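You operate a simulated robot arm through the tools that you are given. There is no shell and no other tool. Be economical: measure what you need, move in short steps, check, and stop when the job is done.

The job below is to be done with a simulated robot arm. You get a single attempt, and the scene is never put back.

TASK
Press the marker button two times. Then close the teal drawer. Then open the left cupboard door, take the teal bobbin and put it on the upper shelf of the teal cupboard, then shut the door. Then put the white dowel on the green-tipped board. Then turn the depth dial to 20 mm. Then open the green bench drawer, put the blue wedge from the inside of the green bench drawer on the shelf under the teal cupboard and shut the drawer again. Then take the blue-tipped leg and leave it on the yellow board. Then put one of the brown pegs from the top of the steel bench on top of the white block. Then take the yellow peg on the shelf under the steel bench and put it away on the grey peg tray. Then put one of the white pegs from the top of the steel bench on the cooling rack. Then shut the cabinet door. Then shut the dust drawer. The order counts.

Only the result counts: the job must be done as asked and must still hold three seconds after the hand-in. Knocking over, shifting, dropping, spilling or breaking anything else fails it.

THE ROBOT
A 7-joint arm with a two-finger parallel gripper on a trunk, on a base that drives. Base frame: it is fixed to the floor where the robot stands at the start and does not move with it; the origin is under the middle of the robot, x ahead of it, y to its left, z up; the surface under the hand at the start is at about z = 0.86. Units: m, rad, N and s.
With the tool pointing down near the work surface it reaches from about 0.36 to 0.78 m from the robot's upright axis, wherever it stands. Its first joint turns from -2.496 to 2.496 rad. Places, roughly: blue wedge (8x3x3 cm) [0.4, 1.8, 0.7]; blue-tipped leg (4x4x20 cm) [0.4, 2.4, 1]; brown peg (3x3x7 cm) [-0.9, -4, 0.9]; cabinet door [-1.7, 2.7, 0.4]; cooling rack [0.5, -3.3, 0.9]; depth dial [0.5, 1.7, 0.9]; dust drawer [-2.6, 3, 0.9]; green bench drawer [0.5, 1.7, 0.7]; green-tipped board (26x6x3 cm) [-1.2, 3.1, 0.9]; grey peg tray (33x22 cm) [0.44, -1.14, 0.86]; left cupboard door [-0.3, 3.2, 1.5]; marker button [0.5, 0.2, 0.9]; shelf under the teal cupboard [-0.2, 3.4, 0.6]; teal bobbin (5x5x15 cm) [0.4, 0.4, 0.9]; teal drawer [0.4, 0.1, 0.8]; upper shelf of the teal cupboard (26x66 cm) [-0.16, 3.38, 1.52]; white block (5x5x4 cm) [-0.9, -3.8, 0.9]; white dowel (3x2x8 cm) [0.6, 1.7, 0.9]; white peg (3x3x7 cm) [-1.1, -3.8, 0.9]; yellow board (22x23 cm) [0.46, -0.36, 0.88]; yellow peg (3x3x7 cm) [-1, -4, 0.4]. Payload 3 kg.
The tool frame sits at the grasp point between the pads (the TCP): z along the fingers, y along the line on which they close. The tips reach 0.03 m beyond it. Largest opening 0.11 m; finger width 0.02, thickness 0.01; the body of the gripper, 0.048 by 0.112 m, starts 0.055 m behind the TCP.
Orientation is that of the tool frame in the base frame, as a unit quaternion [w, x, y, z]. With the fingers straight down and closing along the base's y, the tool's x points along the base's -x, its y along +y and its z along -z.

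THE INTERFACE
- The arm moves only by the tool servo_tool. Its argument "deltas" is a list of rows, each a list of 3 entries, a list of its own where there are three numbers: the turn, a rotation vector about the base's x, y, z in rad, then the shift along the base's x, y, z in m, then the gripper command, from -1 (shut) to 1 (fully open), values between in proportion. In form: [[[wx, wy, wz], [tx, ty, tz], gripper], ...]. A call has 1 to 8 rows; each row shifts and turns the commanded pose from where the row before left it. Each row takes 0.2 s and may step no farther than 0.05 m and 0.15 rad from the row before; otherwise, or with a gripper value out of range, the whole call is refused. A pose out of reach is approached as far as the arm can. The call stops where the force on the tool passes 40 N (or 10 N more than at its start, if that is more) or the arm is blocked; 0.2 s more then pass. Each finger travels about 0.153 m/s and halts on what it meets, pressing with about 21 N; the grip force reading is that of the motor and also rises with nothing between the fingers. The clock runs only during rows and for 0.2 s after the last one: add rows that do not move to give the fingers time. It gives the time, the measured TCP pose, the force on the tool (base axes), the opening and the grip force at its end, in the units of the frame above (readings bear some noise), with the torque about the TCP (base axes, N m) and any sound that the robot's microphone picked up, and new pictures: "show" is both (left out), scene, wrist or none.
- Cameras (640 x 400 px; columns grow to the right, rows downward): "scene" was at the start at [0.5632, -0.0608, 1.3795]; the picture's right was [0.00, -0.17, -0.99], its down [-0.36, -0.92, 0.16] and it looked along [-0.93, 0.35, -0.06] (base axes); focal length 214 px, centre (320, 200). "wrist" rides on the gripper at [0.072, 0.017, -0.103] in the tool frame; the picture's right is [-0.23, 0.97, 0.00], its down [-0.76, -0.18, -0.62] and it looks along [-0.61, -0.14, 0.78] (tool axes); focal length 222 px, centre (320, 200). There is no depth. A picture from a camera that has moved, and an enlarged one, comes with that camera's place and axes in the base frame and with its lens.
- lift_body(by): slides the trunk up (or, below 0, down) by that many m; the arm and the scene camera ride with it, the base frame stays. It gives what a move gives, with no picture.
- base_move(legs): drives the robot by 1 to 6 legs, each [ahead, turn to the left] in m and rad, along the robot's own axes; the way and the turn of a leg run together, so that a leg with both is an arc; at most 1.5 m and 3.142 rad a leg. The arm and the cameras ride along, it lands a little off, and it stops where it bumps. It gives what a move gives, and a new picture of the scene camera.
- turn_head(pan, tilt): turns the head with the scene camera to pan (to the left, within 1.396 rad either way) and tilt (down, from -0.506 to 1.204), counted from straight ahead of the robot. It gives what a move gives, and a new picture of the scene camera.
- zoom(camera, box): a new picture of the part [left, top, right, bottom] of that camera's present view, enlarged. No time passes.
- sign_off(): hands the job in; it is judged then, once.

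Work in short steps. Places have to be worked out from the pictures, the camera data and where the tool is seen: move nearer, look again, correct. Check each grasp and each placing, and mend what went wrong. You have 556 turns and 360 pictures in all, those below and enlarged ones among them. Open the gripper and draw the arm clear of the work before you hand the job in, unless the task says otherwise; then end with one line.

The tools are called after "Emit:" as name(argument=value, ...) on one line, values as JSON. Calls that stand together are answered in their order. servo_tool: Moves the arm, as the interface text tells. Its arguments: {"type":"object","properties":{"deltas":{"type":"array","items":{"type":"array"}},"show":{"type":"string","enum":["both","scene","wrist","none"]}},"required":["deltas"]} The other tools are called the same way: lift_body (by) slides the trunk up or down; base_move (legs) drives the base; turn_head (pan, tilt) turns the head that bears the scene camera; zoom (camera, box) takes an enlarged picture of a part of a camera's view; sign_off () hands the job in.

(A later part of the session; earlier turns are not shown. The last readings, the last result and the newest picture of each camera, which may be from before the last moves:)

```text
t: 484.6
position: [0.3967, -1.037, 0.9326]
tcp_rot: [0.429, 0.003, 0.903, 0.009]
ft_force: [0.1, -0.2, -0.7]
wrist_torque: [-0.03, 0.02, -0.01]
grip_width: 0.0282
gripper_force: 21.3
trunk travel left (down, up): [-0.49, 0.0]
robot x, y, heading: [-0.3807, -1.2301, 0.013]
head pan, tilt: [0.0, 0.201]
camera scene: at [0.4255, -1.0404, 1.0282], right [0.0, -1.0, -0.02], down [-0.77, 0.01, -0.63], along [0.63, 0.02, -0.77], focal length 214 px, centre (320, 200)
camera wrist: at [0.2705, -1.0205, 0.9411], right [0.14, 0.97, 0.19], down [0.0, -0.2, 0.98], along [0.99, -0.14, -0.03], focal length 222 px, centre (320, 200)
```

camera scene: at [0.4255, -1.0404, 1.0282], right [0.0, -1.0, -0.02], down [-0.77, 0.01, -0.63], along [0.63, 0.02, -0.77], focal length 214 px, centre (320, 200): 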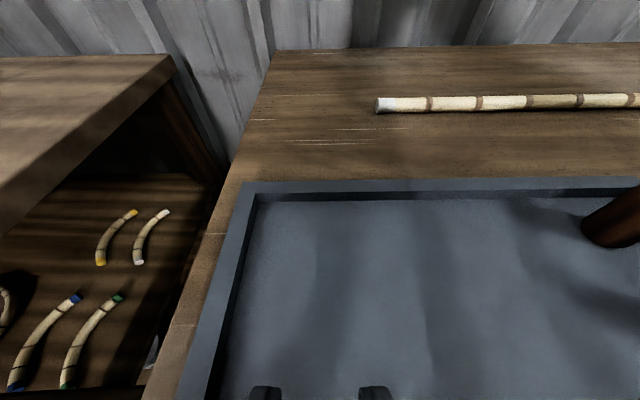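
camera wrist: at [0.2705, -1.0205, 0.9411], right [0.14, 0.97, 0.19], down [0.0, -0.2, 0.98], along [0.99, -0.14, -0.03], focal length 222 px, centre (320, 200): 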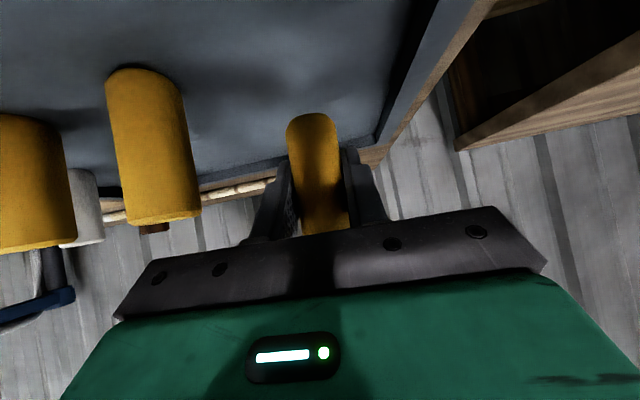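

Emit:
servo_tool(deltas=[[[0, 0, 0], [0, 0, -0.005], -1], [[0, 0, 0], [0, 0, -0.004], -1], [[0, 0, 0], [0, 0, -0.003], -1]], show="none")

Emit:
servo_tool(deltas=[[[0, 0, 0], [0, 0, -0.003], -1], [[0, 0, 0], [0, 0, -0.002], -1]], show="none")

```text
t: 485.4
position: [0.3991, -1.035, 0.921]
tcp_rot: [0.428, 0.003, 0.904, 0.01]
ft_force: [-1.0, 0.4, 0.1]
wrist_torque: [-0.02, 0.02, -0.02]
grip_width: 0.0285
gripper_force: 20.5
trunk travel left (down, up): [-0.49, 0.0]
robot x, y, heading: [-0.3792, -1.2334, 0.02]
head pan, tilt: [0.0, 0.201]
```

```text
t: 486.0
position: [0.3985, -1.0355, 0.9148]
tcp_rot: [0.428, 0.003, 0.904, 0.009]
ft_force: [-0.2, -0.3, -1.2]
wrist_torque: [0.02, 0.01, -0.02]
grip_width: 0.0282
gripper_force: 21.5
trunk travel left (down, up): [-0.49, 0.0]
robot x, y, heading: [-0.3752, -1.2296, 0.016]
head pan, tilt: [0.0, 0.201]
```

Emit:
servo_tool(deltas=[[[0, 0, 0], [0, 0, -0.002], -1], [[0, 0, 0], [0, 0, -0.002], -1]], show="none")

Emit:
servo_tool(deltas=[[[0, 0, 0], [0, 0, -0.002], -1], [[0, 0, 0], [0, 0, -0.0015], -1]], show="none")

```text
t: 486.6
position: [0.3982, -1.0354, 0.9116]
tcp_rot: [0.428, 0.003, 0.904, 0.009]
ft_force: [0.2, 0.5, -0.3]
wrist_torque: [0.0, 0.02, -0.01]
grip_width: 0.028
gripper_force: 20.8
trunk travel left (down, up): [-0.49, 0.0]
robot x, y, heading: [-0.3756, -1.2297, 0.017]
head pan, tilt: [0.0, 0.201]
```

```text
t: 487.2
position: [0.3986, -1.036, 0.908]
tcp_rot: [0.429, 0.004, 0.903, 0.008]
ft_force: [-0.3, 0.3, -0.5]
wrist_torque: [0.01, -0.02, 0.01]
grip_width: 0.0282
gripper_force: 20.2
trunk travel left (down, up): [-0.49, 0.0]
robot x, y, heading: [-0.3812, -1.2318, 0.015]
head pan, tilt: [0.0, 0.201]
```

Emit:
servo_tool(deltas=[[[0, 0, 0], [0, 0, -0.0015], -1], [[0, 0, 0], [0, 0, -0.0015], -1]], show="none")

Emit:
servo_tool(deltas=[[[0, 0, 0], [0, 0, -0.0015], -1], [[0, 0, 0], [0, 0, -0.0015], -1]], show="wrist")

```text
t: 487.8
position: [0.3995, -1.0354, 0.9066]
tcp_rot: [0.429, 0.003, 0.903, 0.009]
ft_force: [-1.0, -3.0, 11.9]
wrist_torque: [-0.2, 0.1, 0.01]
grip_width: 0.0279
gripper_force: 20.8
trunk travel left (down, up): [-0.49, 0.0]
robot x, y, heading: [-0.38, -1.23, 0.016]
head pan, tilt: [0.0, 0.201]
```

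```text
t: 488.4
position: [0.3985, -1.0363, 0.903]
tcp_rot: [0.429, 0.004, 0.903, 0.008]
ft_force: [2.7, 0.9, 18.2]
wrist_torque: [-0.06, -0.15, 0.02]
grip_width: 0.0286
gripper_force: 21.0
trunk travel left (down, up): [-0.49, 0.0]
robot x, y, heading: [-0.3786, -1.23, 0.014]
head pan, tilt: [0.0, 0.201]
camera wrist: at [0.2722, -1.0194, 0.9118], right [0.14, 0.97, 0.19], down [0.0, -0.2, 0.98], along [0.99, -0.14, -0.03], focal length 222 px, centre (320, 200)
```

wrist: 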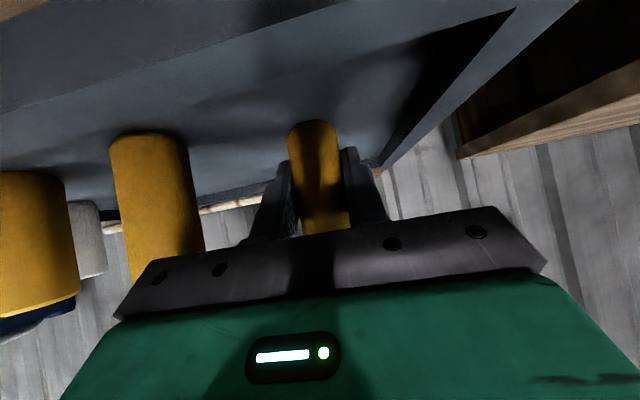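

Contact. I ease, open modestly, and withdraw along the finger axis.

Emit:
servo_tool(deltas=[[[0, 0, 0], [0, 0, 0.0025], -1], [[0, 0, 0], [0, 0, 0], -0.5], [[0, 0, 0], [0, 0, 0], -0.22], [[0, 0, 0], [-0.015, 0, 0.012], -0.22], [[0, 0, 0], [-0.023, 0, 0.02], -0.22], [[0, 0, 0], [-0.03, 0, 0.03], -0.22], [[0, 0, 0], [-0.03, 0, 0.03], -0.22], [[0, 0, 0], [-0.03, 0, 0.03], -0.22]])

```text
t: 490.2
position: [0.2685, -1.0372, 1.028]
tcp_rot: [0.427, 0.003, 0.904, 0.008]
ft_force: [-0.1, -0.2, -0.4]
wrist_torque: [0.02, 0.02, 0.0]
grip_width: 0.043
gripper_force: 0.0
trunk travel left (down, up): [-0.49, 0.0]
robot x, y, heading: [-0.3743, -1.2334, 0.015]
head pan, tilt: [0.0, 0.201]
camera scene: at [0.2972, -1.0412, 1.1235], right [0.0, -1.0, -0.02], down [-0.78, 0.01, -0.63], along [0.63, 0.01, -0.78], focal length 214 px, centre (320, 200)
camera wrist: at [0.1419, -1.0213, 1.0369], right [0.14, 0.97, 0.19], down [0.0, -0.2, 0.98], along [0.99, -0.14, -0.03], focal length 222 px, centre (320, 200)
```

scene: 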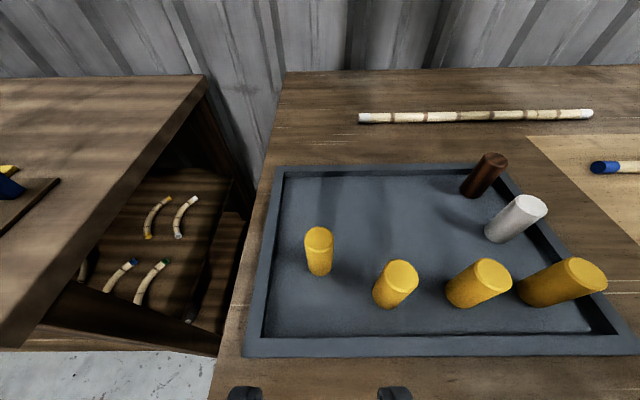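
wrist: 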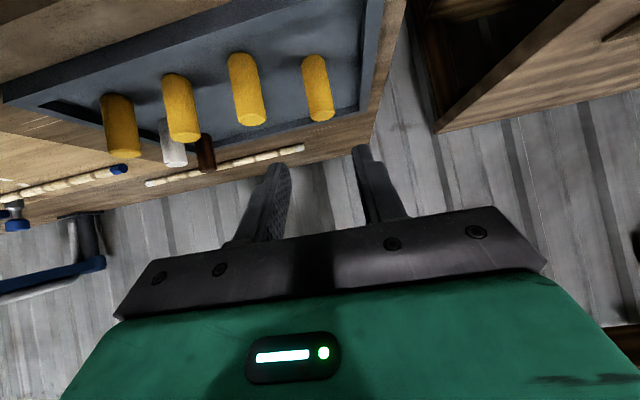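

The yellow peg stands in the tray. Now the white peg: I point the hand down again and raise it before driving back to the steel bench.

Emit:
servo_tool(deltas=[[[0, 0.14, 0], [0, 0, 0.03], 0], [[0, 0.14, 0], [0, 0, 0.03], 0], [[0, 0.14, 0], [0, 0, 0.03], 0], [[0, 0.14, 0], [-0.02, -0.03, 0.03], 0], [[0, 0.14, 0], [-0.02, -0.03, 0.03], 0], [[0, 0.14, 0], [-0.02, -0.03, 0.02], 0], [[0, 0.04, 0], [-0.02, -0.03, 0], 0]], show="none")

Emit:
base_move(legs=[[-0.12, 0], [0, -1.58]])

```text
t: 491.8
position: [0.1892, -1.1564, 1.198]
tcp_rot: [0.003, 0.006, 1.0, 0.006]
ft_force: [0.3, 0.4, -0.5]
wrist_torque: [-0.02, 0.0, -0.01]
grip_width: 0.0549
gripper_force: 0.0
trunk travel left (down, up): [-0.49, 0.0]
robot x, y, heading: [-0.3758, -1.2326, 0.017]
head pan, tilt: [0.0, 0.201]
```

```text
t: 497.1
position: [-0.4578, -1.8016, 1.1969]
tcp_rot: [0.007, 0.732, 0.681, 0.002]
ft_force: [-0.5, 0.6, -0.6]
wrist_torque: [-0.02, 0.01, -0.03]
grip_width: 0.055
gripper_force: 0.1
trunk travel left (down, up): [-0.49, 0.0]
robot x, y, heading: [-0.4325, -1.2375, -1.594]
head pan, tilt: [0.0, 0.201]
camera scene: at [-0.465, -1.8941, 1.235], right [-1.0, 0.07, -0.01], down [0.07, 0.98, 0.19], along [0.03, 0.19, -0.98], focal length 214 px, centre (320, 200)
```

scene: 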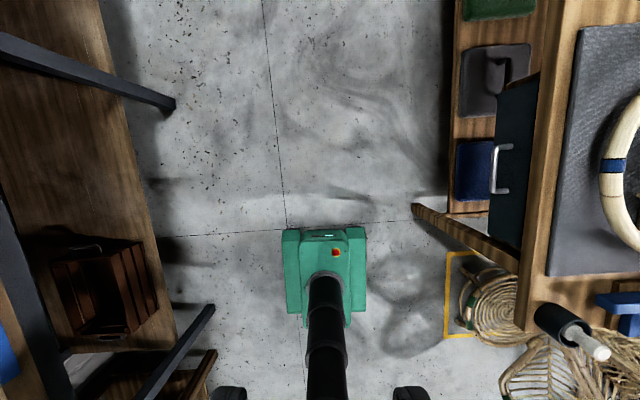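

I drive down to y≈−2.6 and sidestep right as before.

Emit:
base_move(legs=[[1.38, 0], [0, -0.45], [0.55, 0], [0, 0.47]])

Emit:
turn_head(pan=0, tilt=0)

```text
t: 509.4
position: [-0.7427, -3.648, 1.1964]
tcp_rot: [0.006, 0.73, 0.684, 0.003]
ft_force: [0.2, 0.4, -0.3]
wrist_torque: [-0.01, -0.01, 0.0]
grip_width: 0.0551
gripper_force: 0.1
trunk travel left (down, up): [-0.49, 0.0]
robot x, y, heading: [-0.7406, -3.0785, -1.596]
head pan, tilt: [0.0, 0.201]
camera scene: at [-0.7492, -3.7413, 1.2351], right [-1.0, 0.06, -0.01], down [0.06, 0.98, 0.2], along [0.03, 0.19, -0.98], focal length 214 px, centre (320, 200)
```

scene: 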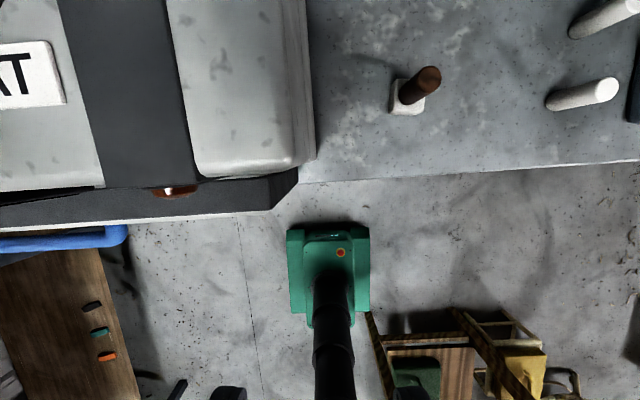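

```text
t: 510.1
position: [-0.7428, -3.6473, 1.1974]
tcp_rot: [0.006, 0.73, 0.684, 0.002]
ft_force: [-0.2, 0.1, -0.9]
wrist_torque: [-0.01, 0.01, 0.0]
grip_width: 0.0547
gripper_force: 0.1
trunk travel left (down, up): [-0.49, 0.0]
robot x, y, heading: [-0.7408, -3.0764, -1.598]
head pan, tilt: [0.0, 0.0]
camera scene: at [-0.7505, -3.7591, 1.2392], right [-1.0, 0.06, -0.01], down [0.07, 1.0, 0.0], along [0.01, -0.01, -1.0], focal length 214 px, centre (320, 200)
```

scene: 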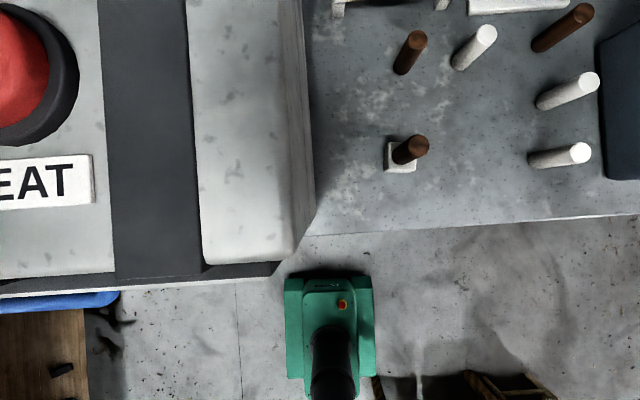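

The white peg stands at (−1.128, −3.807). I move the hand right away from the steam box, then drive 0.13 m closer.

Emit:
servo_tool(deltas=[[[0, 0, 0.03], [-0.045, 0, 0], 0.2], [[0, 0, 0.035], [-0.045, 0, 0], 0.2], [[0, 0, 0], [-0.045, 0, 0], 0.2], [[0, 0, 0], [-0.045, 0, 0], 0.2], [[0, 0, 0], [-0.045, 0, 0], 0.2], [[0, 0, 0], [-0.045, 0, 0], 0.2]], show="none")

Emit:
base_move(legs=[[0.13, 0]])

```text
t: 511.5
position: [-1.012, -3.6415, 1.199]
tcp_rot: [0.005, 0.707, 0.707, 0.003]
ft_force: [0.8, 0.4, 0.4]
wrist_torque: [0.01, 0.02, 0.01]
grip_width: 0.066
gripper_force: 0.0
trunk travel left (down, up): [-0.49, 0.0]
robot x, y, heading: [-0.7402, -3.0778, -1.6]
head pan, tilt: [0.0, 0.0]
```

```text
t: 512.8
position: [-1.0155, -3.7761, 1.1995]
tcp_rot: [0.006, 0.706, 0.708, 0.002]
ft_force: [-0.3, -0.3, -0.2]
wrist_torque: [0.0, 0.0, 0.04]
grip_width: 0.0662
gripper_force: 0.0
trunk travel left (down, up): [-0.49, 0.0]
robot x, y, heading: [-0.7508, -3.2108, -1.596]
head pan, tilt: [0.0, 0.0]
camera scene: at [-1.0157, -3.8872, 1.2404], right [-1.0, 0.0, -0.01], down [0.0, 1.0, 0.0], along [0.01, 0.0, -1.0], focal length 214 px, centre (320, 200)
```

scene: 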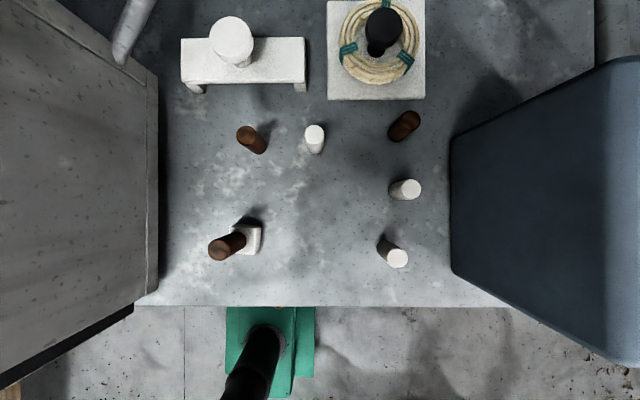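

The peg is at (−1.126, −3.805), the tank's side at x≈−1.25. I stow the head, move over it and descend.

Emit:
turn_head(pan=1.39, tilt=1.2)

Emit:
servo_tool(deltas=[[[0, 0, 0], [-0.045, -0.01, 0], 0], [[0, 0, 0], [-0.045, -0.01, 0], 0], [[0, 0, 0], [-0.02, -0.009, -0.04], 0], [[0, 0, 0], [0, 0, -0.05], 0], [[0, 0, 0], [0, 0, -0.05], 0], [[0, 0, 0], [0, 0, -0.04], 0]], show="wrist")

```text
t: 514.4
position: [-1.0145, -3.7757, 1.1986]
tcp_rot: [0.006, 0.707, 0.707, 0.003]
ft_force: [0.5, 0.5, -0.9]
wrist_torque: [0.01, 0.02, 0.04]
grip_width: 0.0658
gripper_force: 0.0
trunk travel left (down, up): [-0.49, 0.0]
robot x, y, heading: [-0.7455, -3.2077, -1.596]
head pan, tilt: [1.389, 1.201]
camera scene: at [-0.9619, -3.7867, 1.3211], right [-0.17, 0.0, -0.99], down [-0.92, 0.36, 0.16], along [0.36, 0.93, -0.07], focal length 214 px, centre (320, 200)
```

scene: 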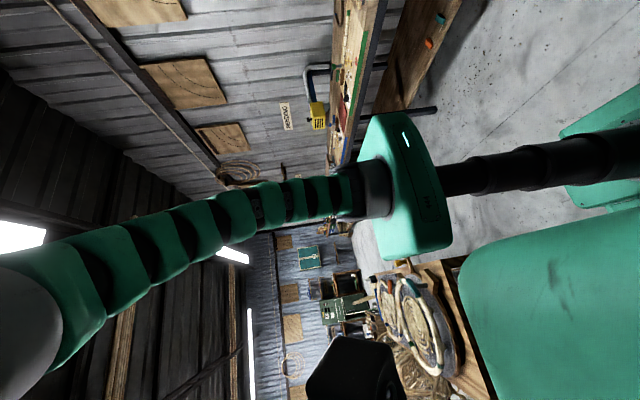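

```text
t: 515.8
position: [-1.1247, -3.8016, 1.0189]
tcp_rot: [0.007, 0.706, 0.708, 0.003]
ft_force: [0.9, -0.1, 1.4]
wrist_torque: [-0.03, 0.04, 0.0]
grip_width: 0.0551
gripper_force: 0.0
trunk travel left (down, up): [-0.49, 0.0]
robot x, y, heading: [-0.7491, -3.2068, -1.6]
head pan, tilt: [1.389, 1.201]
camera wrist: at [-1.1094, -3.7289, 1.1211], right [0.97, -0.22, 0.01], down [-0.18, -0.76, 0.63], along [-0.13, -0.61, -0.78], focal length 222 px, centre (320, 200)
```

wrist: 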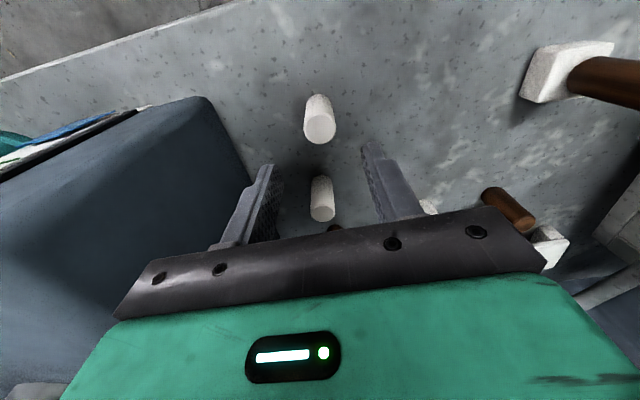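

Aligned; I lower and grip.

Emit:
servo_tool(deltas=[[[0, 0, 0], [0, -0.001, -0.045], 0], [[0, 0, 0], [0, 0, -0.045], 0], [[0, 0, 0], [0, 0, -0.021], 0], [[0, 0, 0], [0, 0, 0], -1], [[0, 0, 0], [0, 0, 0], -1], [[0, 0, 0], [0, 0, 0], -1]], show="wrist")

```text
t: 517.2
position: [-1.1244, -3.805, 0.9061]
tcp_rot: [0.006, 0.707, 0.708, 0.003]
ft_force: [0.4, -0.6, 0.1]
wrist_torque: [-0.01, 0.05, 0.0]
grip_width: 0.0284
gripper_force: 20.9
trunk travel left (down, up): [-0.49, 0.0]
robot x, y, heading: [-0.7466, -3.2123, -1.595]
head pan, tilt: [1.389, 1.201]
camera wrist: at [-1.1089, -3.7319, 1.008], right [0.97, -0.23, 0.01], down [-0.18, -0.76, 0.62], along [-0.13, -0.61, -0.78], focal length 222 px, centre (320, 200)
```

wrist: 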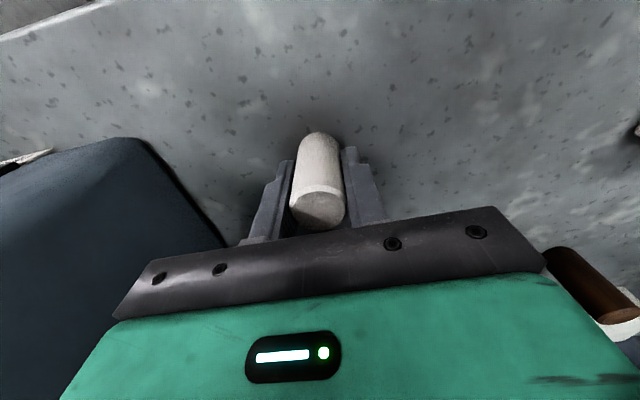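

Gripped (2.8 cm). I lift it well clear.

Emit:
servo_tool(deltas=[[[0, 0, 0], [0, 0, 0.03], -1], [[0, 0, 0], [0, 0, 0.045], -1], [[0, 0, 0], [0, 0, 0.045], -1], [[0, 0, 0], [0, 0, 0.045], -1], [[0, 0, 0], [0, 0, 0.045], -1], [[0, 0, 0], [0, 0.02, 0.045], -1], [[0, 0, 0], [0, 0.04, 0.0], -1]], show="none")

Emit:
base_move(legs=[[-0.13, 0], [0, -0.3], [-0.55, 0], [0, 0.3]])

```text
t: 518.8
position: [-1.1264, -3.7454, 1.1639]
tcp_rot: [0.006, 0.707, 0.707, 0.003]
ft_force: [-0.3, 0.1, -0.6]
wrist_torque: [0.02, 0.06, -0.02]
grip_width: 0.0283
gripper_force: 20.9
trunk travel left (down, up): [-0.49, 0.0]
robot x, y, heading: [-0.7443, -3.2104, -1.6]
head pan, tilt: [1.389, 1.201]
```

```text
t: 524.7
position: [-0.9544, -3.1104, 1.1628]
tcp_rot: [0.006, 0.71, 0.705, 0.003]
ft_force: [-0.5, -0.1, -0.7]
wrist_torque: [-0.01, 0.02, -0.03]
grip_width: 0.0284
gripper_force: 20.9
trunk travel left (down, up): [-0.49, 0.0]
robot x, y, heading: [-0.5854, -2.5816, -1.602]
head pan, tilt: [1.389, 1.201]
camera scene: at [-0.9002, -3.1216, 1.2851], right [-0.17, 0.0, -0.99], down [-0.92, 0.37, 0.15], along [0.36, 0.93, -0.06], focal length 214 px, centre (320, 200)
```

scene: 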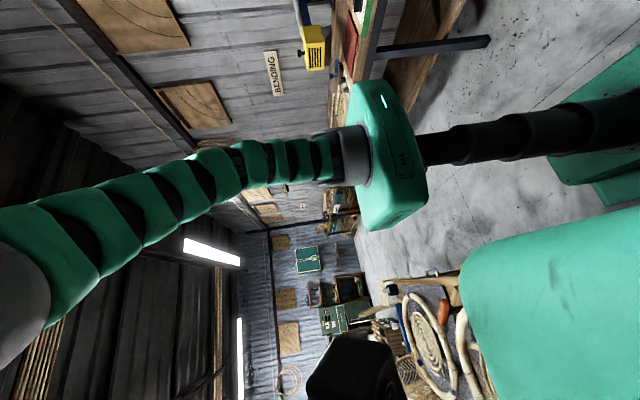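

I centre the hand ahead of the robot and raise it to clear everything while turning.

Emit:
servo_tool(deltas=[[[0, 0, 0], [0.042, -0.009, 0.0175], -1], [[0, 0, 0], [0.042, -0.009, 0.0175], -1], [[0, 0, 0], [0.042, -0.009, 0.0175], -1], [[0, 0, 0], [0.042, -0.009, 0.0175], -1], [[0, 0, 0], [0.042, -0.009, 0.0175], -1], [[0, 0, 0], [0.042, -0.009, 0.0175], -1], [[0, 0, 0], [0.042, -0.009, 0.0175], -1], [[0, 0, 0], [0.042, -0.009, 0.0175], -1]], show="none")

Emit:
turn_head(pan=0, tilt=-0.5)

Emit:
base_move(legs=[[0, 0.7]])

```text
t: 526.5
position: [-0.6191, -3.1829, 1.3044]
tcp_rot: [0.007, 0.709, 0.705, 0.003]
ft_force: [0.1, -0.2, -0.5]
wrist_torque: [0.03, -0.02, -0.02]
grip_width: 0.0286
gripper_force: 21.0
trunk travel left (down, up): [-0.49, 0.0]
robot x, y, heading: [-0.5857, -2.5785, -1.608]
head pan, tilt: [1.389, 1.201]
```

```text
t: 528.3
position: [-0.6197, -3.1834, 1.3045]
tcp_rot: [0.006, 0.709, 0.705, 0.003]
ft_force: [-0.5, 0.3, 0.6]
wrist_torque: [0.0, -0.02, -0.02]
grip_width: 0.0285
gripper_force: 20.9
trunk travel left (down, up): [-0.49, 0.0]
robot x, y, heading: [-0.5808, -2.5778, -1.602]
head pan, tilt: [0.0, -0.499]
camera scene: at [-0.6224, -3.3344, 1.3686], right [-1.0, 0.01, -0.01], down [0.01, 0.88, -0.48], along [0.01, -0.48, -0.88], focal length 214 px, centre (320, 200)
```

scene: 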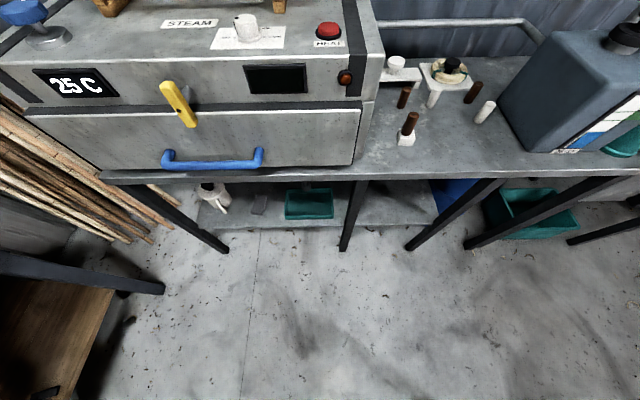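

```text
t: 530.6
position: [-0.2259, -3.0666, 1.3032]
tcp_rot: [0.004, 0.429, 0.903, 0.004]
ft_force: [-0.7, 0.3, 0.4]
wrist_torque: [-0.01, -0.03, 0.02]
grip_width: 0.0286
gripper_force: 21.2
trunk travel left (down, up): [-0.49, 0.0]
robot x, y, heading: [-0.6054, -2.5941, -0.915]
head pan, tilt: [0.0, -0.499]
camera scene: at [-0.1323, -3.184, 1.3688], right [-0.77, -0.63, -0.01], down [-0.55, 0.68, -0.48], along [0.31, -0.37, -0.88], focal length 214 px, centre (320, 200)
```

scene: 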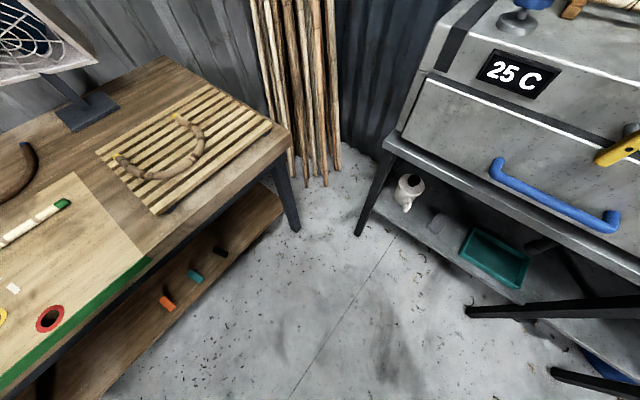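

The cooling rack spans x 0.335–0.655, y −3.105..−3.505; its right strip (y≈−3.43) is free of the bent piece. I drive toward it.

Emit:
base_move(legs=[[0, -0.12], [0.62, 0], [0, 0.98]])

```text
t: 537.2
position: [0.3291, -3.1621, 1.3044]
tcp_rot: [0.002, 0.013, 1.0, 0.007]
ft_force: [0.5, 0.0, -0.2]
wrist_torque: [-0.01, 0.01, 0.0]
grip_width: 0.0283
gripper_force: 21.4
trunk travel left (down, up): [-0.49, 0.0]
robot x, y, heading: [-0.2827, -3.1888, -0.063]
head pan, tilt: [0.0, -0.499]
camera scene: at [0.4784, -3.1693, 1.3693], right [-0.03, -1.0, -0.01], down [-0.88, 0.03, -0.48], along [0.48, 0.0, -0.88], focal length 214 px, centre (320, 200)
```

scene: 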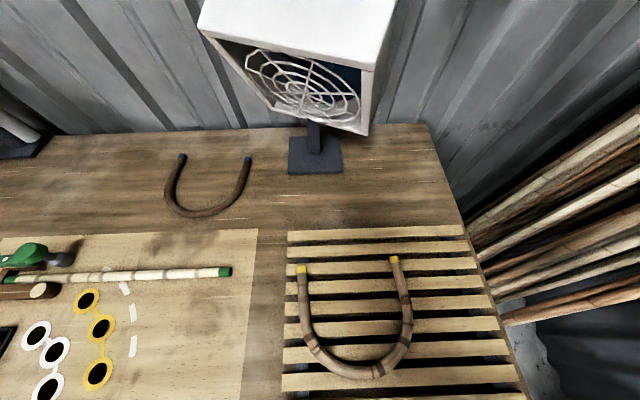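

Slats run along y with a pitch near 3.6 cm. I move the camera above the free area at the right and look straight down.

Emit:
servo_tool(deltas=[[[0, 0, -0.03], [0, -0.045, -0.02], -1], [[0, 0, 0], [0, -0.045, -0.02], -1], [[0, 0, 0], [0, -0.045, -0.02], -1], [[0, 0, 0], [0.01, -0.045, -0.02], -1], [[0, 0, 0], [0.01, -0.045, -0.02], -1], [[0, 0, 0], [0, -0.04, -0.03], -1], [[0, 0, 0], [0, 0, -0.045], -1], [[0, 0, 0], [0, 0, -0.03], -1]], show="none")

Emit:
turn_head(pan=0, tilt=0)

```text
refused: row 4 steps farther than a row can; nothing moved
```

```text
t: 538.2
position: [0.3301, -3.162, 1.3038]
tcp_rot: [0.002, 0.015, 1.0, 0.006]
ft_force: [0.2, 1.4, -0.2]
wrist_torque: [-0.01, -0.01, 0.02]
grip_width: 0.0281
gripper_force: 21.5
trunk travel left (down, up): [-0.49, 0.0]
robot x, y, heading: [-0.2815, -3.1883, -0.065]
head pan, tilt: [0.0, 0.0]
camera scene: at [0.4388, -3.1677, 1.3465], right [-0.03, -1.0, -0.01], down [-1.0, 0.03, -0.01], along [0.01, 0.01, -1.0], focal length 214 px, centre (320, 200)
```

scene: 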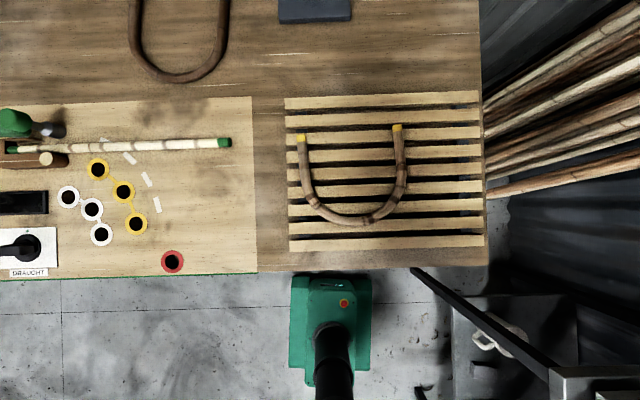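

Emit:
servo_tool(deltas=[[[0, 0, -0.03], [0, -0.045, -0.02], -1], [[0, 0, 0], [0, -0.045, -0.02], -1], [[0, 0, 0], [0, -0.045, -0.02], -1], [[0, 0, 0], [0, -0.045, -0.02], -1], [[0, 0, 0], [0, -0.045, -0.02], -1], [[0, 0, 0], [0, -0.04, -0.025], -1], [[0, 0, 0], [0, 0, -0.045], -1], [[0, 0, 0], [0, 0, -0.03], -1]], show="scene")

```text
t: 540.0
position: [0.3316, -3.4269, 1.1056]
tcp_rot: [0.002, 0.03, 1.0, 0.005]
ft_force: [-0.2, 0.1, -0.1]
wrist_torque: [0.02, 0.01, 0.0]
grip_width: 0.0284
gripper_force: 21.7
trunk travel left (down, up): [-0.49, 0.0]
robot x, y, heading: [-0.2787, -3.1888, -0.066]
head pan, tilt: [0.0, 0.0]
camera scene: at [0.4404, -3.4357, 1.1471], right [-0.06, -1.0, -0.01], down [-1.0, 0.06, 0.0], along [0.01, 0.01, -1.0], focal length 214 px, centre (320, 200)
```

scene: 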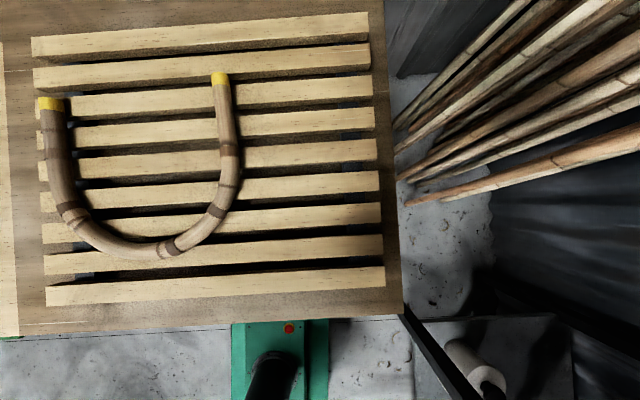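

Slats are ~2.7 cm wide with ~1.1 cm gaps; one is centred at x≈0.500 near y −3.424. I drive 0.1 m closer and position over it.

Emit:
base_move(legs=[[0.1, 0]])

Emit:
servo_tool(deltas=[[[0, 0, 0.06], [0.035, 0.004, -0.02], -1], [[0, 0, 0], [0.033, 0.004, -0.03], -1], [[0, 0, 0], [0, 0, -0.03], -1]], show="both")

```text
t: 541.1
position: [0.4327, -3.433, 1.1057]
tcp_rot: [0.001, 0.029, 1.0, 0.005]
ft_force: [0.3, -0.1, 0.0]
wrist_torque: [0.01, -0.03, 0.05]
grip_width: 0.0284
gripper_force: 21.1
trunk travel left (down, up): [-0.49, 0.0]
robot x, y, heading: [-0.1808, -3.1953, -0.059]
head pan, tilt: [0.0, 0.0]
camera scene: at [0.5411, -3.4416, 1.1473], right [-0.06, -1.0, -0.01], down [-1.0, 0.06, 0.0], along [0.0, 0.01, -1.0], focal length 214 px, centre (320, 200)
```

scene: 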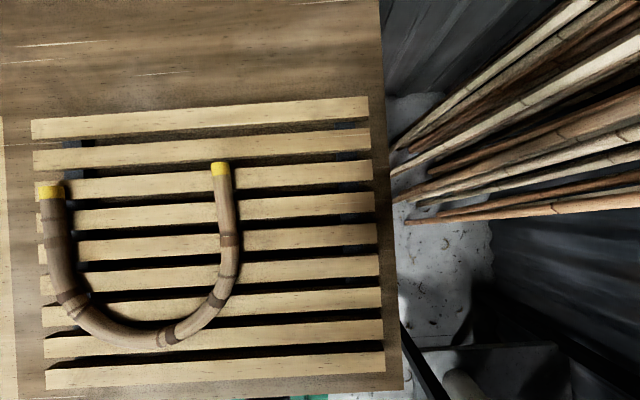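

```text
t: 541.9
position: [0.5022, -3.4233, 1.0253]
tcp_rot: [0.002, 0.0, 1.0, 0.007]
ft_force: [-0.4, 0.1, 0.2]
wrist_torque: [0.0, 0.03, -0.07]
grip_width: 0.0285
gripper_force: 21.3
trunk travel left (down, up): [-0.49, 0.0]
robot x, y, heading: [-0.1758, -3.1928, -0.063]
head pan, tilt: [0.0, 0.0]
camera scene: at [0.6107, -3.4247, 1.0673], right [0.0, -1.0, -0.01], down [-1.0, 0.0, 0.0], along [0.0, 0.01, -1.0], focal length 214 px, centre (320, 200)
camera wrist: at [0.4281, -3.4073, 1.1278], right [0.23, 0.97, 0.01], down [0.76, -0.18, 0.62], along [0.61, -0.13, -0.78], focal length 222 px, centre (320, 200)
```

scene: 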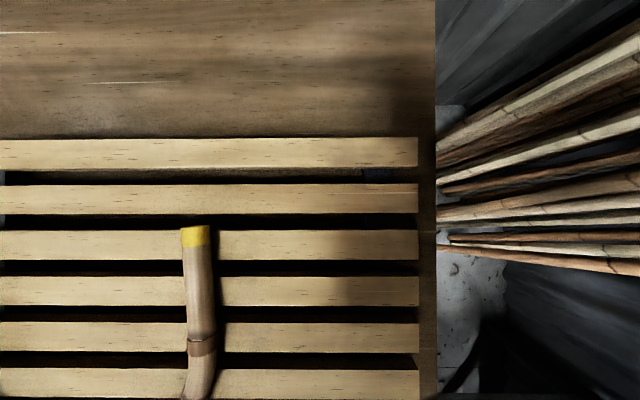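
wrist: 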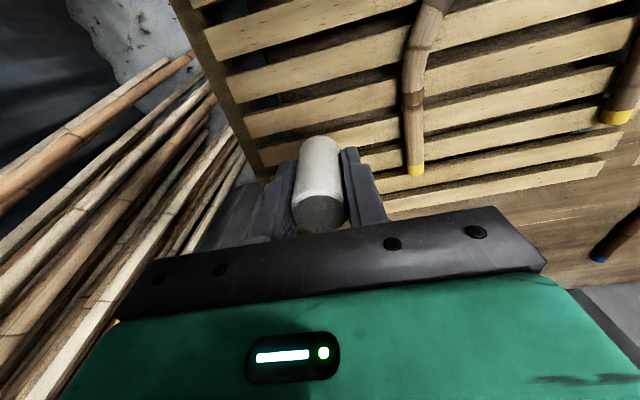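

Rack top z≈0.90; the slat at x≈0.503 is right under the peg. I lower to just above it.

Emit:
servo_tool(deltas=[[[0, 0, 0], [0.001, 0, -0.04], -1], [[0, 0, 0], [0, 0, -0.025], -1], [[0, 0, 0], [0, 0, 0], -1]], show="wrist")

Emit:
servo_tool(deltas=[[[0, 0, 0], [0, 0, -0.004], -1], [[0, 0, 0], [0, 0, -0.003], -1], [[0, 0, 0], [0, 0, -0.002], -1]], show="none")

```text
t: 542.7
position: [0.5018, -3.4241, 0.9595]
tcp_rot: [0.002, -0.001, 1.0, 0.007]
ft_force: [0.2, -0.5, -0.3]
wrist_torque: [-0.01, -0.02, -0.04]
grip_width: 0.0285
gripper_force: 21.3
trunk travel left (down, up): [-0.49, 0.0]
robot x, y, heading: [-0.1788, -3.1966, -0.061]
head pan, tilt: [0.0, 0.0]
camera wrist: at [0.4286, -3.4086, 1.0614], right [0.23, 0.97, 0.01], down [0.76, -0.18, 0.62], along [0.61, -0.13, -0.78], focal length 222 px, centre (320, 200)
```

wrist: 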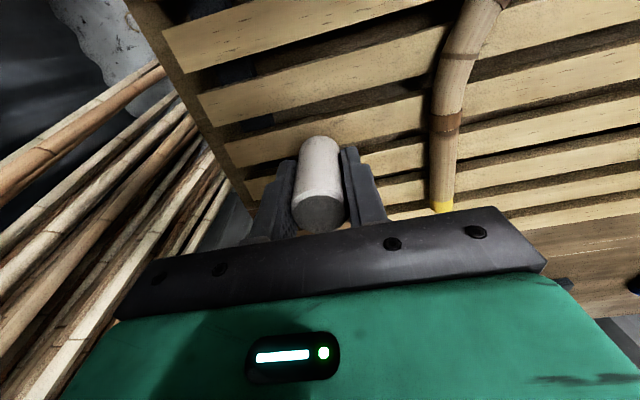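

```text
t: 543.5
position: [0.501, -3.4261, 0.95]
tcp_rot: [0.001, -0.001, 1.0, 0.007]
ft_force: [0.0, 0.1, -0.7]
wrist_torque: [0.03, 0.0, 0.02]
grip_width: 0.0284
gripper_force: 20.8
trunk travel left (down, up): [-0.49, 0.0]
robot x, y, heading: [-0.181, -3.1939, -0.065]
head pan, tilt: [0.0, 0.0]
```

Emit:
servo_tool(deltas=[[[0, 0, 0], [0.001, 0, -0.002], -1], [[0, 0, 0], [0, 0, -0.002], -1]], show="none")

Emit:
servo_tool(deltas=[[[0, 0, 0], [0, 0, -0.002], -1], [[0, 0, 0], [0, 0, -0.0015], -1]], show="none")

```text
t: 544.1
position: [0.5011, -3.4244, 0.9487]
tcp_rot: [0.001, -0.001, 1.0, 0.008]
ft_force: [0.2, 0.1, -0.5]
wrist_torque: [-0.01, -0.01, 0.0]
grip_width: 0.0283
gripper_force: 21.1
trunk travel left (down, up): [-0.49, 0.0]
robot x, y, heading: [-0.1805, -3.196, -0.061]
head pan, tilt: [0.0, 0.0]
```

```text
t: 544.7
position: [0.5016, -3.4244, 0.943]
tcp_rot: [0.002, -0.001, 1.0, 0.007]
ft_force: [-0.1, -0.2, -0.2]
wrist_torque: [0.02, -0.02, 0.02]
grip_width: 0.0284
gripper_force: 20.7
trunk travel left (down, up): [-0.49, 0.0]
robot x, y, heading: [-0.1784, -3.1948, -0.063]
head pan, tilt: [0.0, 0.0]
```

Emit:
servo_tool(deltas=[[[0, 0, 0], [0, 0, -0.002], -1], [[0, 0, 0], [0, 0, -0.0015], -1]], show="none")

Emit:
servo_tool(deltas=[[[0, 0, 0], [0, 0, -0.0015], -1], [[0, 0, 0], [0, 0, -0.0015], -1]], show="none")

```text
t: 545.3
position: [0.5021, -3.4252, 0.9416]
tcp_rot: [0.002, 0.0, 1.0, 0.007]
ft_force: [-1.1, 0.8, -0.2]
wrist_torque: [-0.02, 0.01, 0.02]
grip_width: 0.0287
gripper_force: 20.6
trunk travel left (down, up): [-0.49, 0.0]
robot x, y, heading: [-0.178, -3.1946, -0.067]
head pan, tilt: [0.0, 0.0]
```

```text
t: 545.9
position: [0.5022, -3.4263, 0.9379]
tcp_rot: [0.002, -0.001, 1.0, 0.006]
ft_force: [0.0, -0.2, -0.2]
wrist_torque: [0.0, 0.01, -0.01]
grip_width: 0.0284
gripper_force: 21.1
trunk travel left (down, up): [-0.49, 0.0]
robot x, y, heading: [-0.1803, -3.1948, -0.059]
head pan, tilt: [0.0, 0.0]
```

Emit:
servo_tool(deltas=[[[0, 0, 0], [0, 0, -0.002], -1], [[0, 0, 0], [0, 0, -0.0015], -1]], show="none")

Emit:
servo_tool(deltas=[[[0, 0, 0], [0, 0, -0.0015], -1], [[0, 0, 0], [0, 0, -0.0015], -1]], show="none")

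```text
t: 546.5
position: [0.5019, -3.4256, 0.9355]
tcp_rot: [0.003, -0.001, 1.0, 0.006]
ft_force: [-1.6, -1.5, 7.5]
wrist_torque: [-0.1, 0.07, 0.02]
grip_width: 0.0287
gripper_force: 21.0
trunk travel left (down, up): [-0.49, 0.0]
robot x, y, heading: [-0.1792, -3.1961, -0.059]
head pan, tilt: [0.0, 0.0]
```

```text
t: 547.1
position: [0.5012, -3.4255, 0.9328]
tcp_rot: [0.004, 0.0, 1.0, 0.006]
ft_force: [1.5, -2.1, 16.4]
wrist_torque: [-0.16, -0.11, 0.02]
grip_width: 0.0289
gripper_force: 21.1
trunk travel left (down, up): [-0.49, 0.0]
robot x, y, heading: [-0.1807, -3.1952, -0.066]
head pan, tilt: [0.0, 0.0]
```

Contact. I ease, open gently and rise.

Emit:
servo_tool(deltas=[[[0, 0, 0], [0, 0, 0.002], -1], [[0, 0, 0], [0, 0, 0], -0.4], [[0, 0, 0], [0, 0, 0], -0.1], [[0, 0, 0], [0, 0, 0.02], -0.1], [[0, 0, 0], [0, 0, 0.04], -0.1], [[0, 0, 0], [0, 0, 0.045], -0.1], [[0, 0, 0], [-0.03, 0, 0.035], -0.1]], show="wrist")

```text
t: 548.7
position: [0.4708, -3.4264, 1.0718]
tcp_rot: [0.003, -0.001, 1.0, 0.006]
ft_force: [-0.4, 0.8, 0.1]
wrist_torque: [-0.01, 0.0, 0.01]
grip_width: 0.0495
gripper_force: 0.0
trunk travel left (down, up): [-0.49, 0.0]
robot x, y, heading: [-0.1756, -3.1928, -0.064]
head pan, tilt: [0.0, 0.0]
camera wrist: at [0.3973, -3.4112, 1.1744], right [0.23, 0.97, 0.01], down [0.76, -0.18, 0.62], along [0.61, -0.13, -0.78], focal length 222 px, centre (320, 200)
```

wrist: 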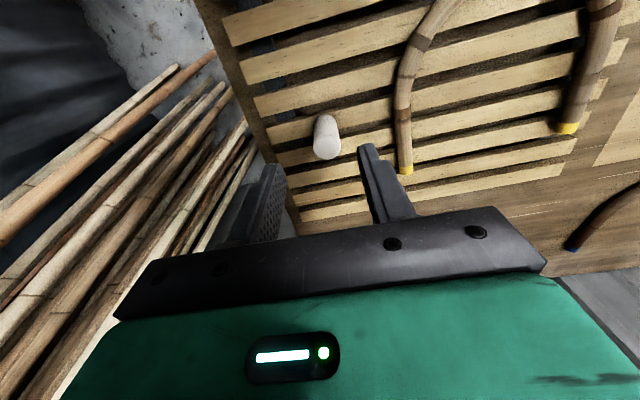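

The white peg stands on the rack. Now the cabinet door: I back off, raise the hand, and turn to face +y for the drive back.

Emit:
base_move(legs=[[-0.25, 0]])

Emit:
servo_tool(deltas=[[[0, 0, 0], [0, 0.04, 0.03], 0], [[0, 0, 0], [0, 0.04, 0.03], 0], [[0, 0, 0], [0, 0.04, 0.03], 0], [[0, 0, 0], [0, 0.04, 0.03], 0], [[0, 0, 0], [0, 0.04, 0.03], 0]], show="scene")

```text
t: 550.5
position: [0.2235, -3.4102, 1.0717]
tcp_rot: [0.002, -0.002, 1.0, 0.006]
ft_force: [0.3, -0.4, 0.0]
wrist_torque: [0.03, 0.07, 0.0]
grip_width: 0.0492
gripper_force: 0.0
trunk travel left (down, up): [-0.49, 0.0]
robot x, y, heading: [-0.4267, -3.1766, -0.063]
head pan, tilt: [0.0, 0.0]
camera scene: at [0.3321, -3.4116, 1.1134], right [0.0, -1.0, -0.01], down [-1.0, 0.0, 0.0], along [0.0, 0.01, -1.0], focal length 214 px, centre (320, 200)
```

scene: 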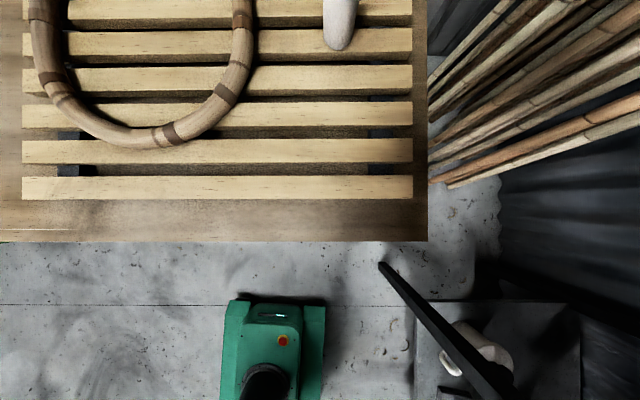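

```text
t: 551.7
position: [0.2251, -3.211, 1.2218]
tcp_rot: [0.003, -0.001, 1.0, 0.006]
ft_force: [-0.3, -0.1, -0.8]
wrist_torque: [0.02, 0.01, 0.02]
grip_width: 0.0549
gripper_force: 0.0
trunk travel left (down, up): [-0.49, 0.0]
robot x, y, heading: [-0.426, -3.179, -0.059]
head pan, tilt: [0.0, 0.0]
camera scene: at [0.3347, -3.2139, 1.2636], right [0.0, -1.0, -0.01], down [-1.0, 0.0, 0.0], along [0.0, 0.01, -1.0], focal length 214 px, centre (320, 200)
```

scene: 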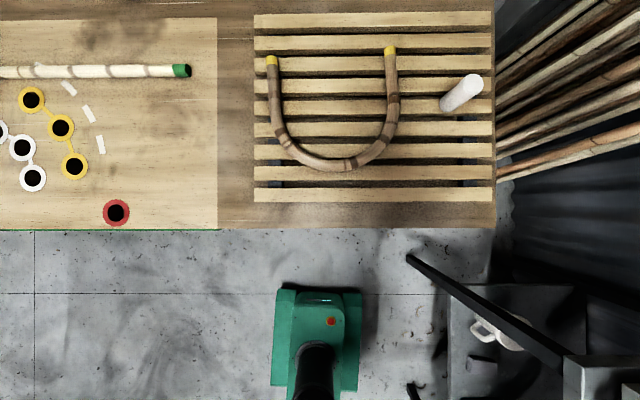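

Peg is standing fine. I turn left to +y and drive up the corridor.

Emit:
base_move(legs=[[0, 1.62]])

```text
t: 556.1
position: [-0.4122, -2.5215, 1.222]
tcp_rot: [0.002, 0.717, -0.697, -0.006]
ft_force: [1.1, 0.0, -0.2]
wrist_torque: [0.01, 0.06, 0.01]
grip_width: 0.0547
gripper_force: 0.1
trunk travel left (down, up): [-0.49, 0.0]
robot x, y, heading: [-0.351, -3.1734, 1.546]
head pan, tilt: [0.0, 0.0]
camera scene: at [-0.4146, -2.4128, 1.2635], right [1.0, 0.03, -0.01], down [0.03, -1.0, 0.0], along [-0.01, 0.0, -1.0], focal length 214 px, centre (320, 200)
```

scene: 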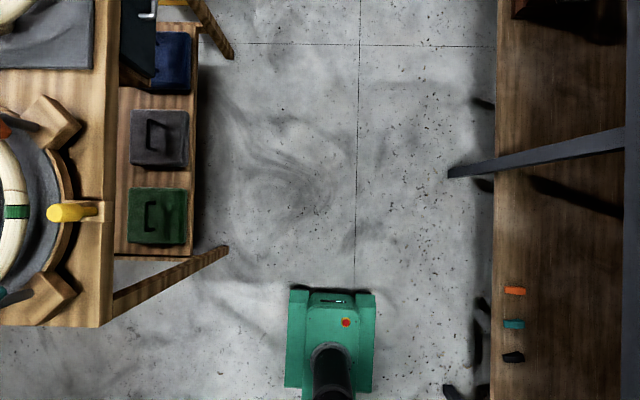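

Emit:
base_move(legs=[[1.5, 0.04], [1.5, 0], [1.5, 0]])

```text
t: 577.6
position: [-0.7322, 1.9802, 1.2214]
tcp_rot: [0.003, 0.752, -0.659, -0.007]
ft_force: [-0.2, 0.0, 0.2]
wrist_torque: [0.02, 0.02, 0.0]
grip_width: 0.0552
gripper_force: 0.1
trunk travel left (down, up): [-0.49, 0.0]
robot x, y, heading: [-0.609, 1.3345, 1.644]
head pan, tilt: [0.0, 0.0]
camera scene: at [-0.7468, 2.0877, 1.2638], right [0.99, 0.13, -0.01], down [0.13, -0.99, 0.0], along [-0.01, 0.0, -1.0], focal length 214 px, centre (320, 200)
```

scene: 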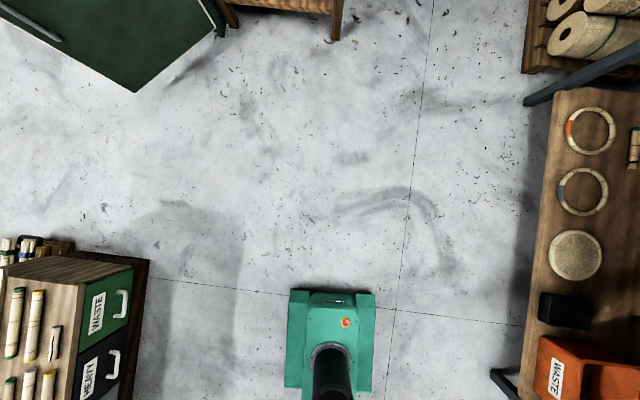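

I turn toward the cabinet (heading ≈2.3) and drive closer.

Emit:
base_move(legs=[[0, 0.66], [0.72, 0]])

Emit:
turn_head(pan=0, tilt=-0.5)

```text
t: 583.4
position: [-1.577, 2.3185, 1.2224]
tcp_rot: [0.005, 0.922, -0.388, -0.004]
ft_force: [-0.2, 0.7, -0.7]
wrist_torque: [0.01, -0.01, 0.01]
grip_width: 0.0555
gripper_force: 0.0
trunk travel left (down, up): [-0.49, 0.0]
robot x, y, heading: [-1.0939, 1.8794, 2.287]
head pan, tilt: [0.0, 0.0]
camera scene: at [-1.6537, 2.3963, 1.2639], right [0.72, 0.7, -0.01], down [0.7, -0.72, 0.0], along [-0.01, -0.01, -1.0], focal length 214 px, centre (320, 200)
```

scene: 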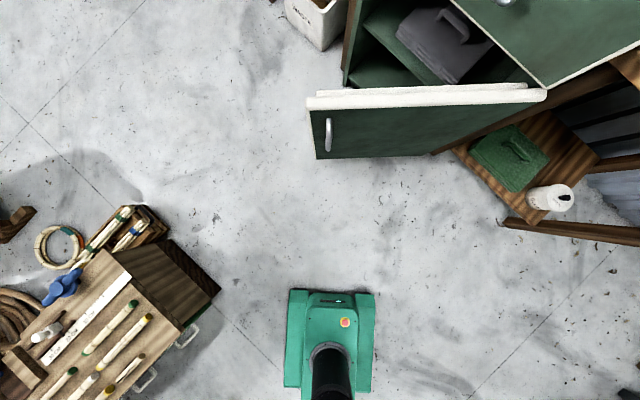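

```text
t: 584.3
position: [-1.5759, 2.3194, 1.2223]
tcp_rot: [0.005, 0.922, -0.388, -0.004]
ft_force: [-0.8, -0.5, -0.4]
wrist_torque: [0.01, 0.0, 0.01]
grip_width: 0.055
gripper_force: 0.1
trunk travel left (down, up): [-0.49, 0.0]
robot x, y, heading: [-1.0943, 1.8739, 2.288]
head pan, tilt: [0.0, -0.499]
camera scene: at [-1.6812, 2.4248, 1.2876], right [0.72, 0.7, -0.01], down [0.61, -0.63, -0.48], along [-0.34, 0.34, -0.88], focal length 214 px, centre (320, 200)
```

scene: 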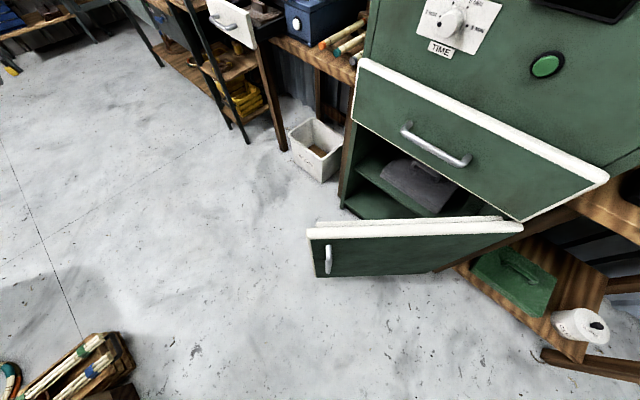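

The cabinet door stands about 45° open, hinge near (−1.45, 3.0), handle at its free end. I turn the hand horizontal along the robot's heading, shifting it to the right.

Emit:
servo_tool(deltas=[[[0.1077, 0.0938, 0], [0.012, 0.01, 0], -1], [[0.1077, 0.0938, 0], [0.012, 0.01, 0], -1], [[0.1077, 0.0938, 0], [0.012, 0.01, 0], -1], [[0.1077, 0.0938, 0], [0.012, 0.01, 0], -1], [[0.1077, 0.0938, 0], [0.012, 0.01, 0], -1], [[0.1077, 0.0938, 0], [0.012, 0.01, 0], -1], [[0.1077, 0.0938, 0], [0.012, 0.01, 0], -1], [[0.1077, 0.0938, 0], [0.012, 0.01, 0], -1]], show="none")

Emit:
servo_tool(deltas=[[[0.1077, 0.0938, 0], [0.005, 0.005, 0], -1], [[0.1077, 0.0938, 0], [0.005, 0.005, 0], -1], [[0.1077, 0.0938, 0], [0, 0, 0], -1]], show="none")

Emit:
turn_head(pan=0, tilt=0.5)

```text
t: 586.1
position: [-1.4823, 2.3975, 1.224]
tcp_rot: [-0.235, 0.775, -0.323, -0.49]
ft_force: [0.0, -0.2, 0.3]
wrist_torque: [0.03, 0.0, 0.0]
grip_width: 0.0
gripper_force: 21.4
trunk travel left (down, up): [-0.49, 0.0]
robot x, y, heading: [-1.0899, 1.8721, 2.285]
head pan, tilt: [0.0, -0.499]
```

```text
t: 586.9
position: [-1.4717, 2.4075, 1.2223]
tcp_rot: [-0.31, 0.654, -0.264, -0.637]
ft_force: [0.8, 1.8, 1.8]
wrist_torque: [-0.16, 0.0, 0.15]
grip_width: 0.0001
gripper_force: 21.3
trunk travel left (down, up): [-0.49, 0.0]
robot x, y, heading: [-1.0938, 1.8722, 2.292]
head pan, tilt: [0.0, -0.499]
```

```text
t: 588.2
position: [-1.4735, 2.4062, 1.2218]
tcp_rot: [-0.308, 0.658, -0.262, -0.636]
ft_force: [0.8, -0.2, 0.2]
wrist_torque: [-0.02, 0.02, -0.04]
grip_width: 0.0002
gripper_force: 20.6
trunk travel left (down, up): [-0.49, 0.0]
robot x, y, heading: [-1.095, 1.8727, 2.286]
head pan, tilt: [0.0, 0.499]
camera scene: at [-1.452, 2.3723, 1.2865], right [0.73, 0.67, 0.07], down [0.37, -0.31, -0.87], along [-0.57, 0.67, -0.48], focal length 214 px, centre (320, 200)
```

scene: 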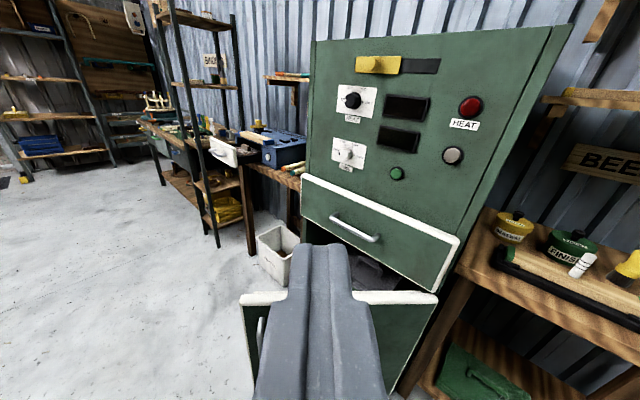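

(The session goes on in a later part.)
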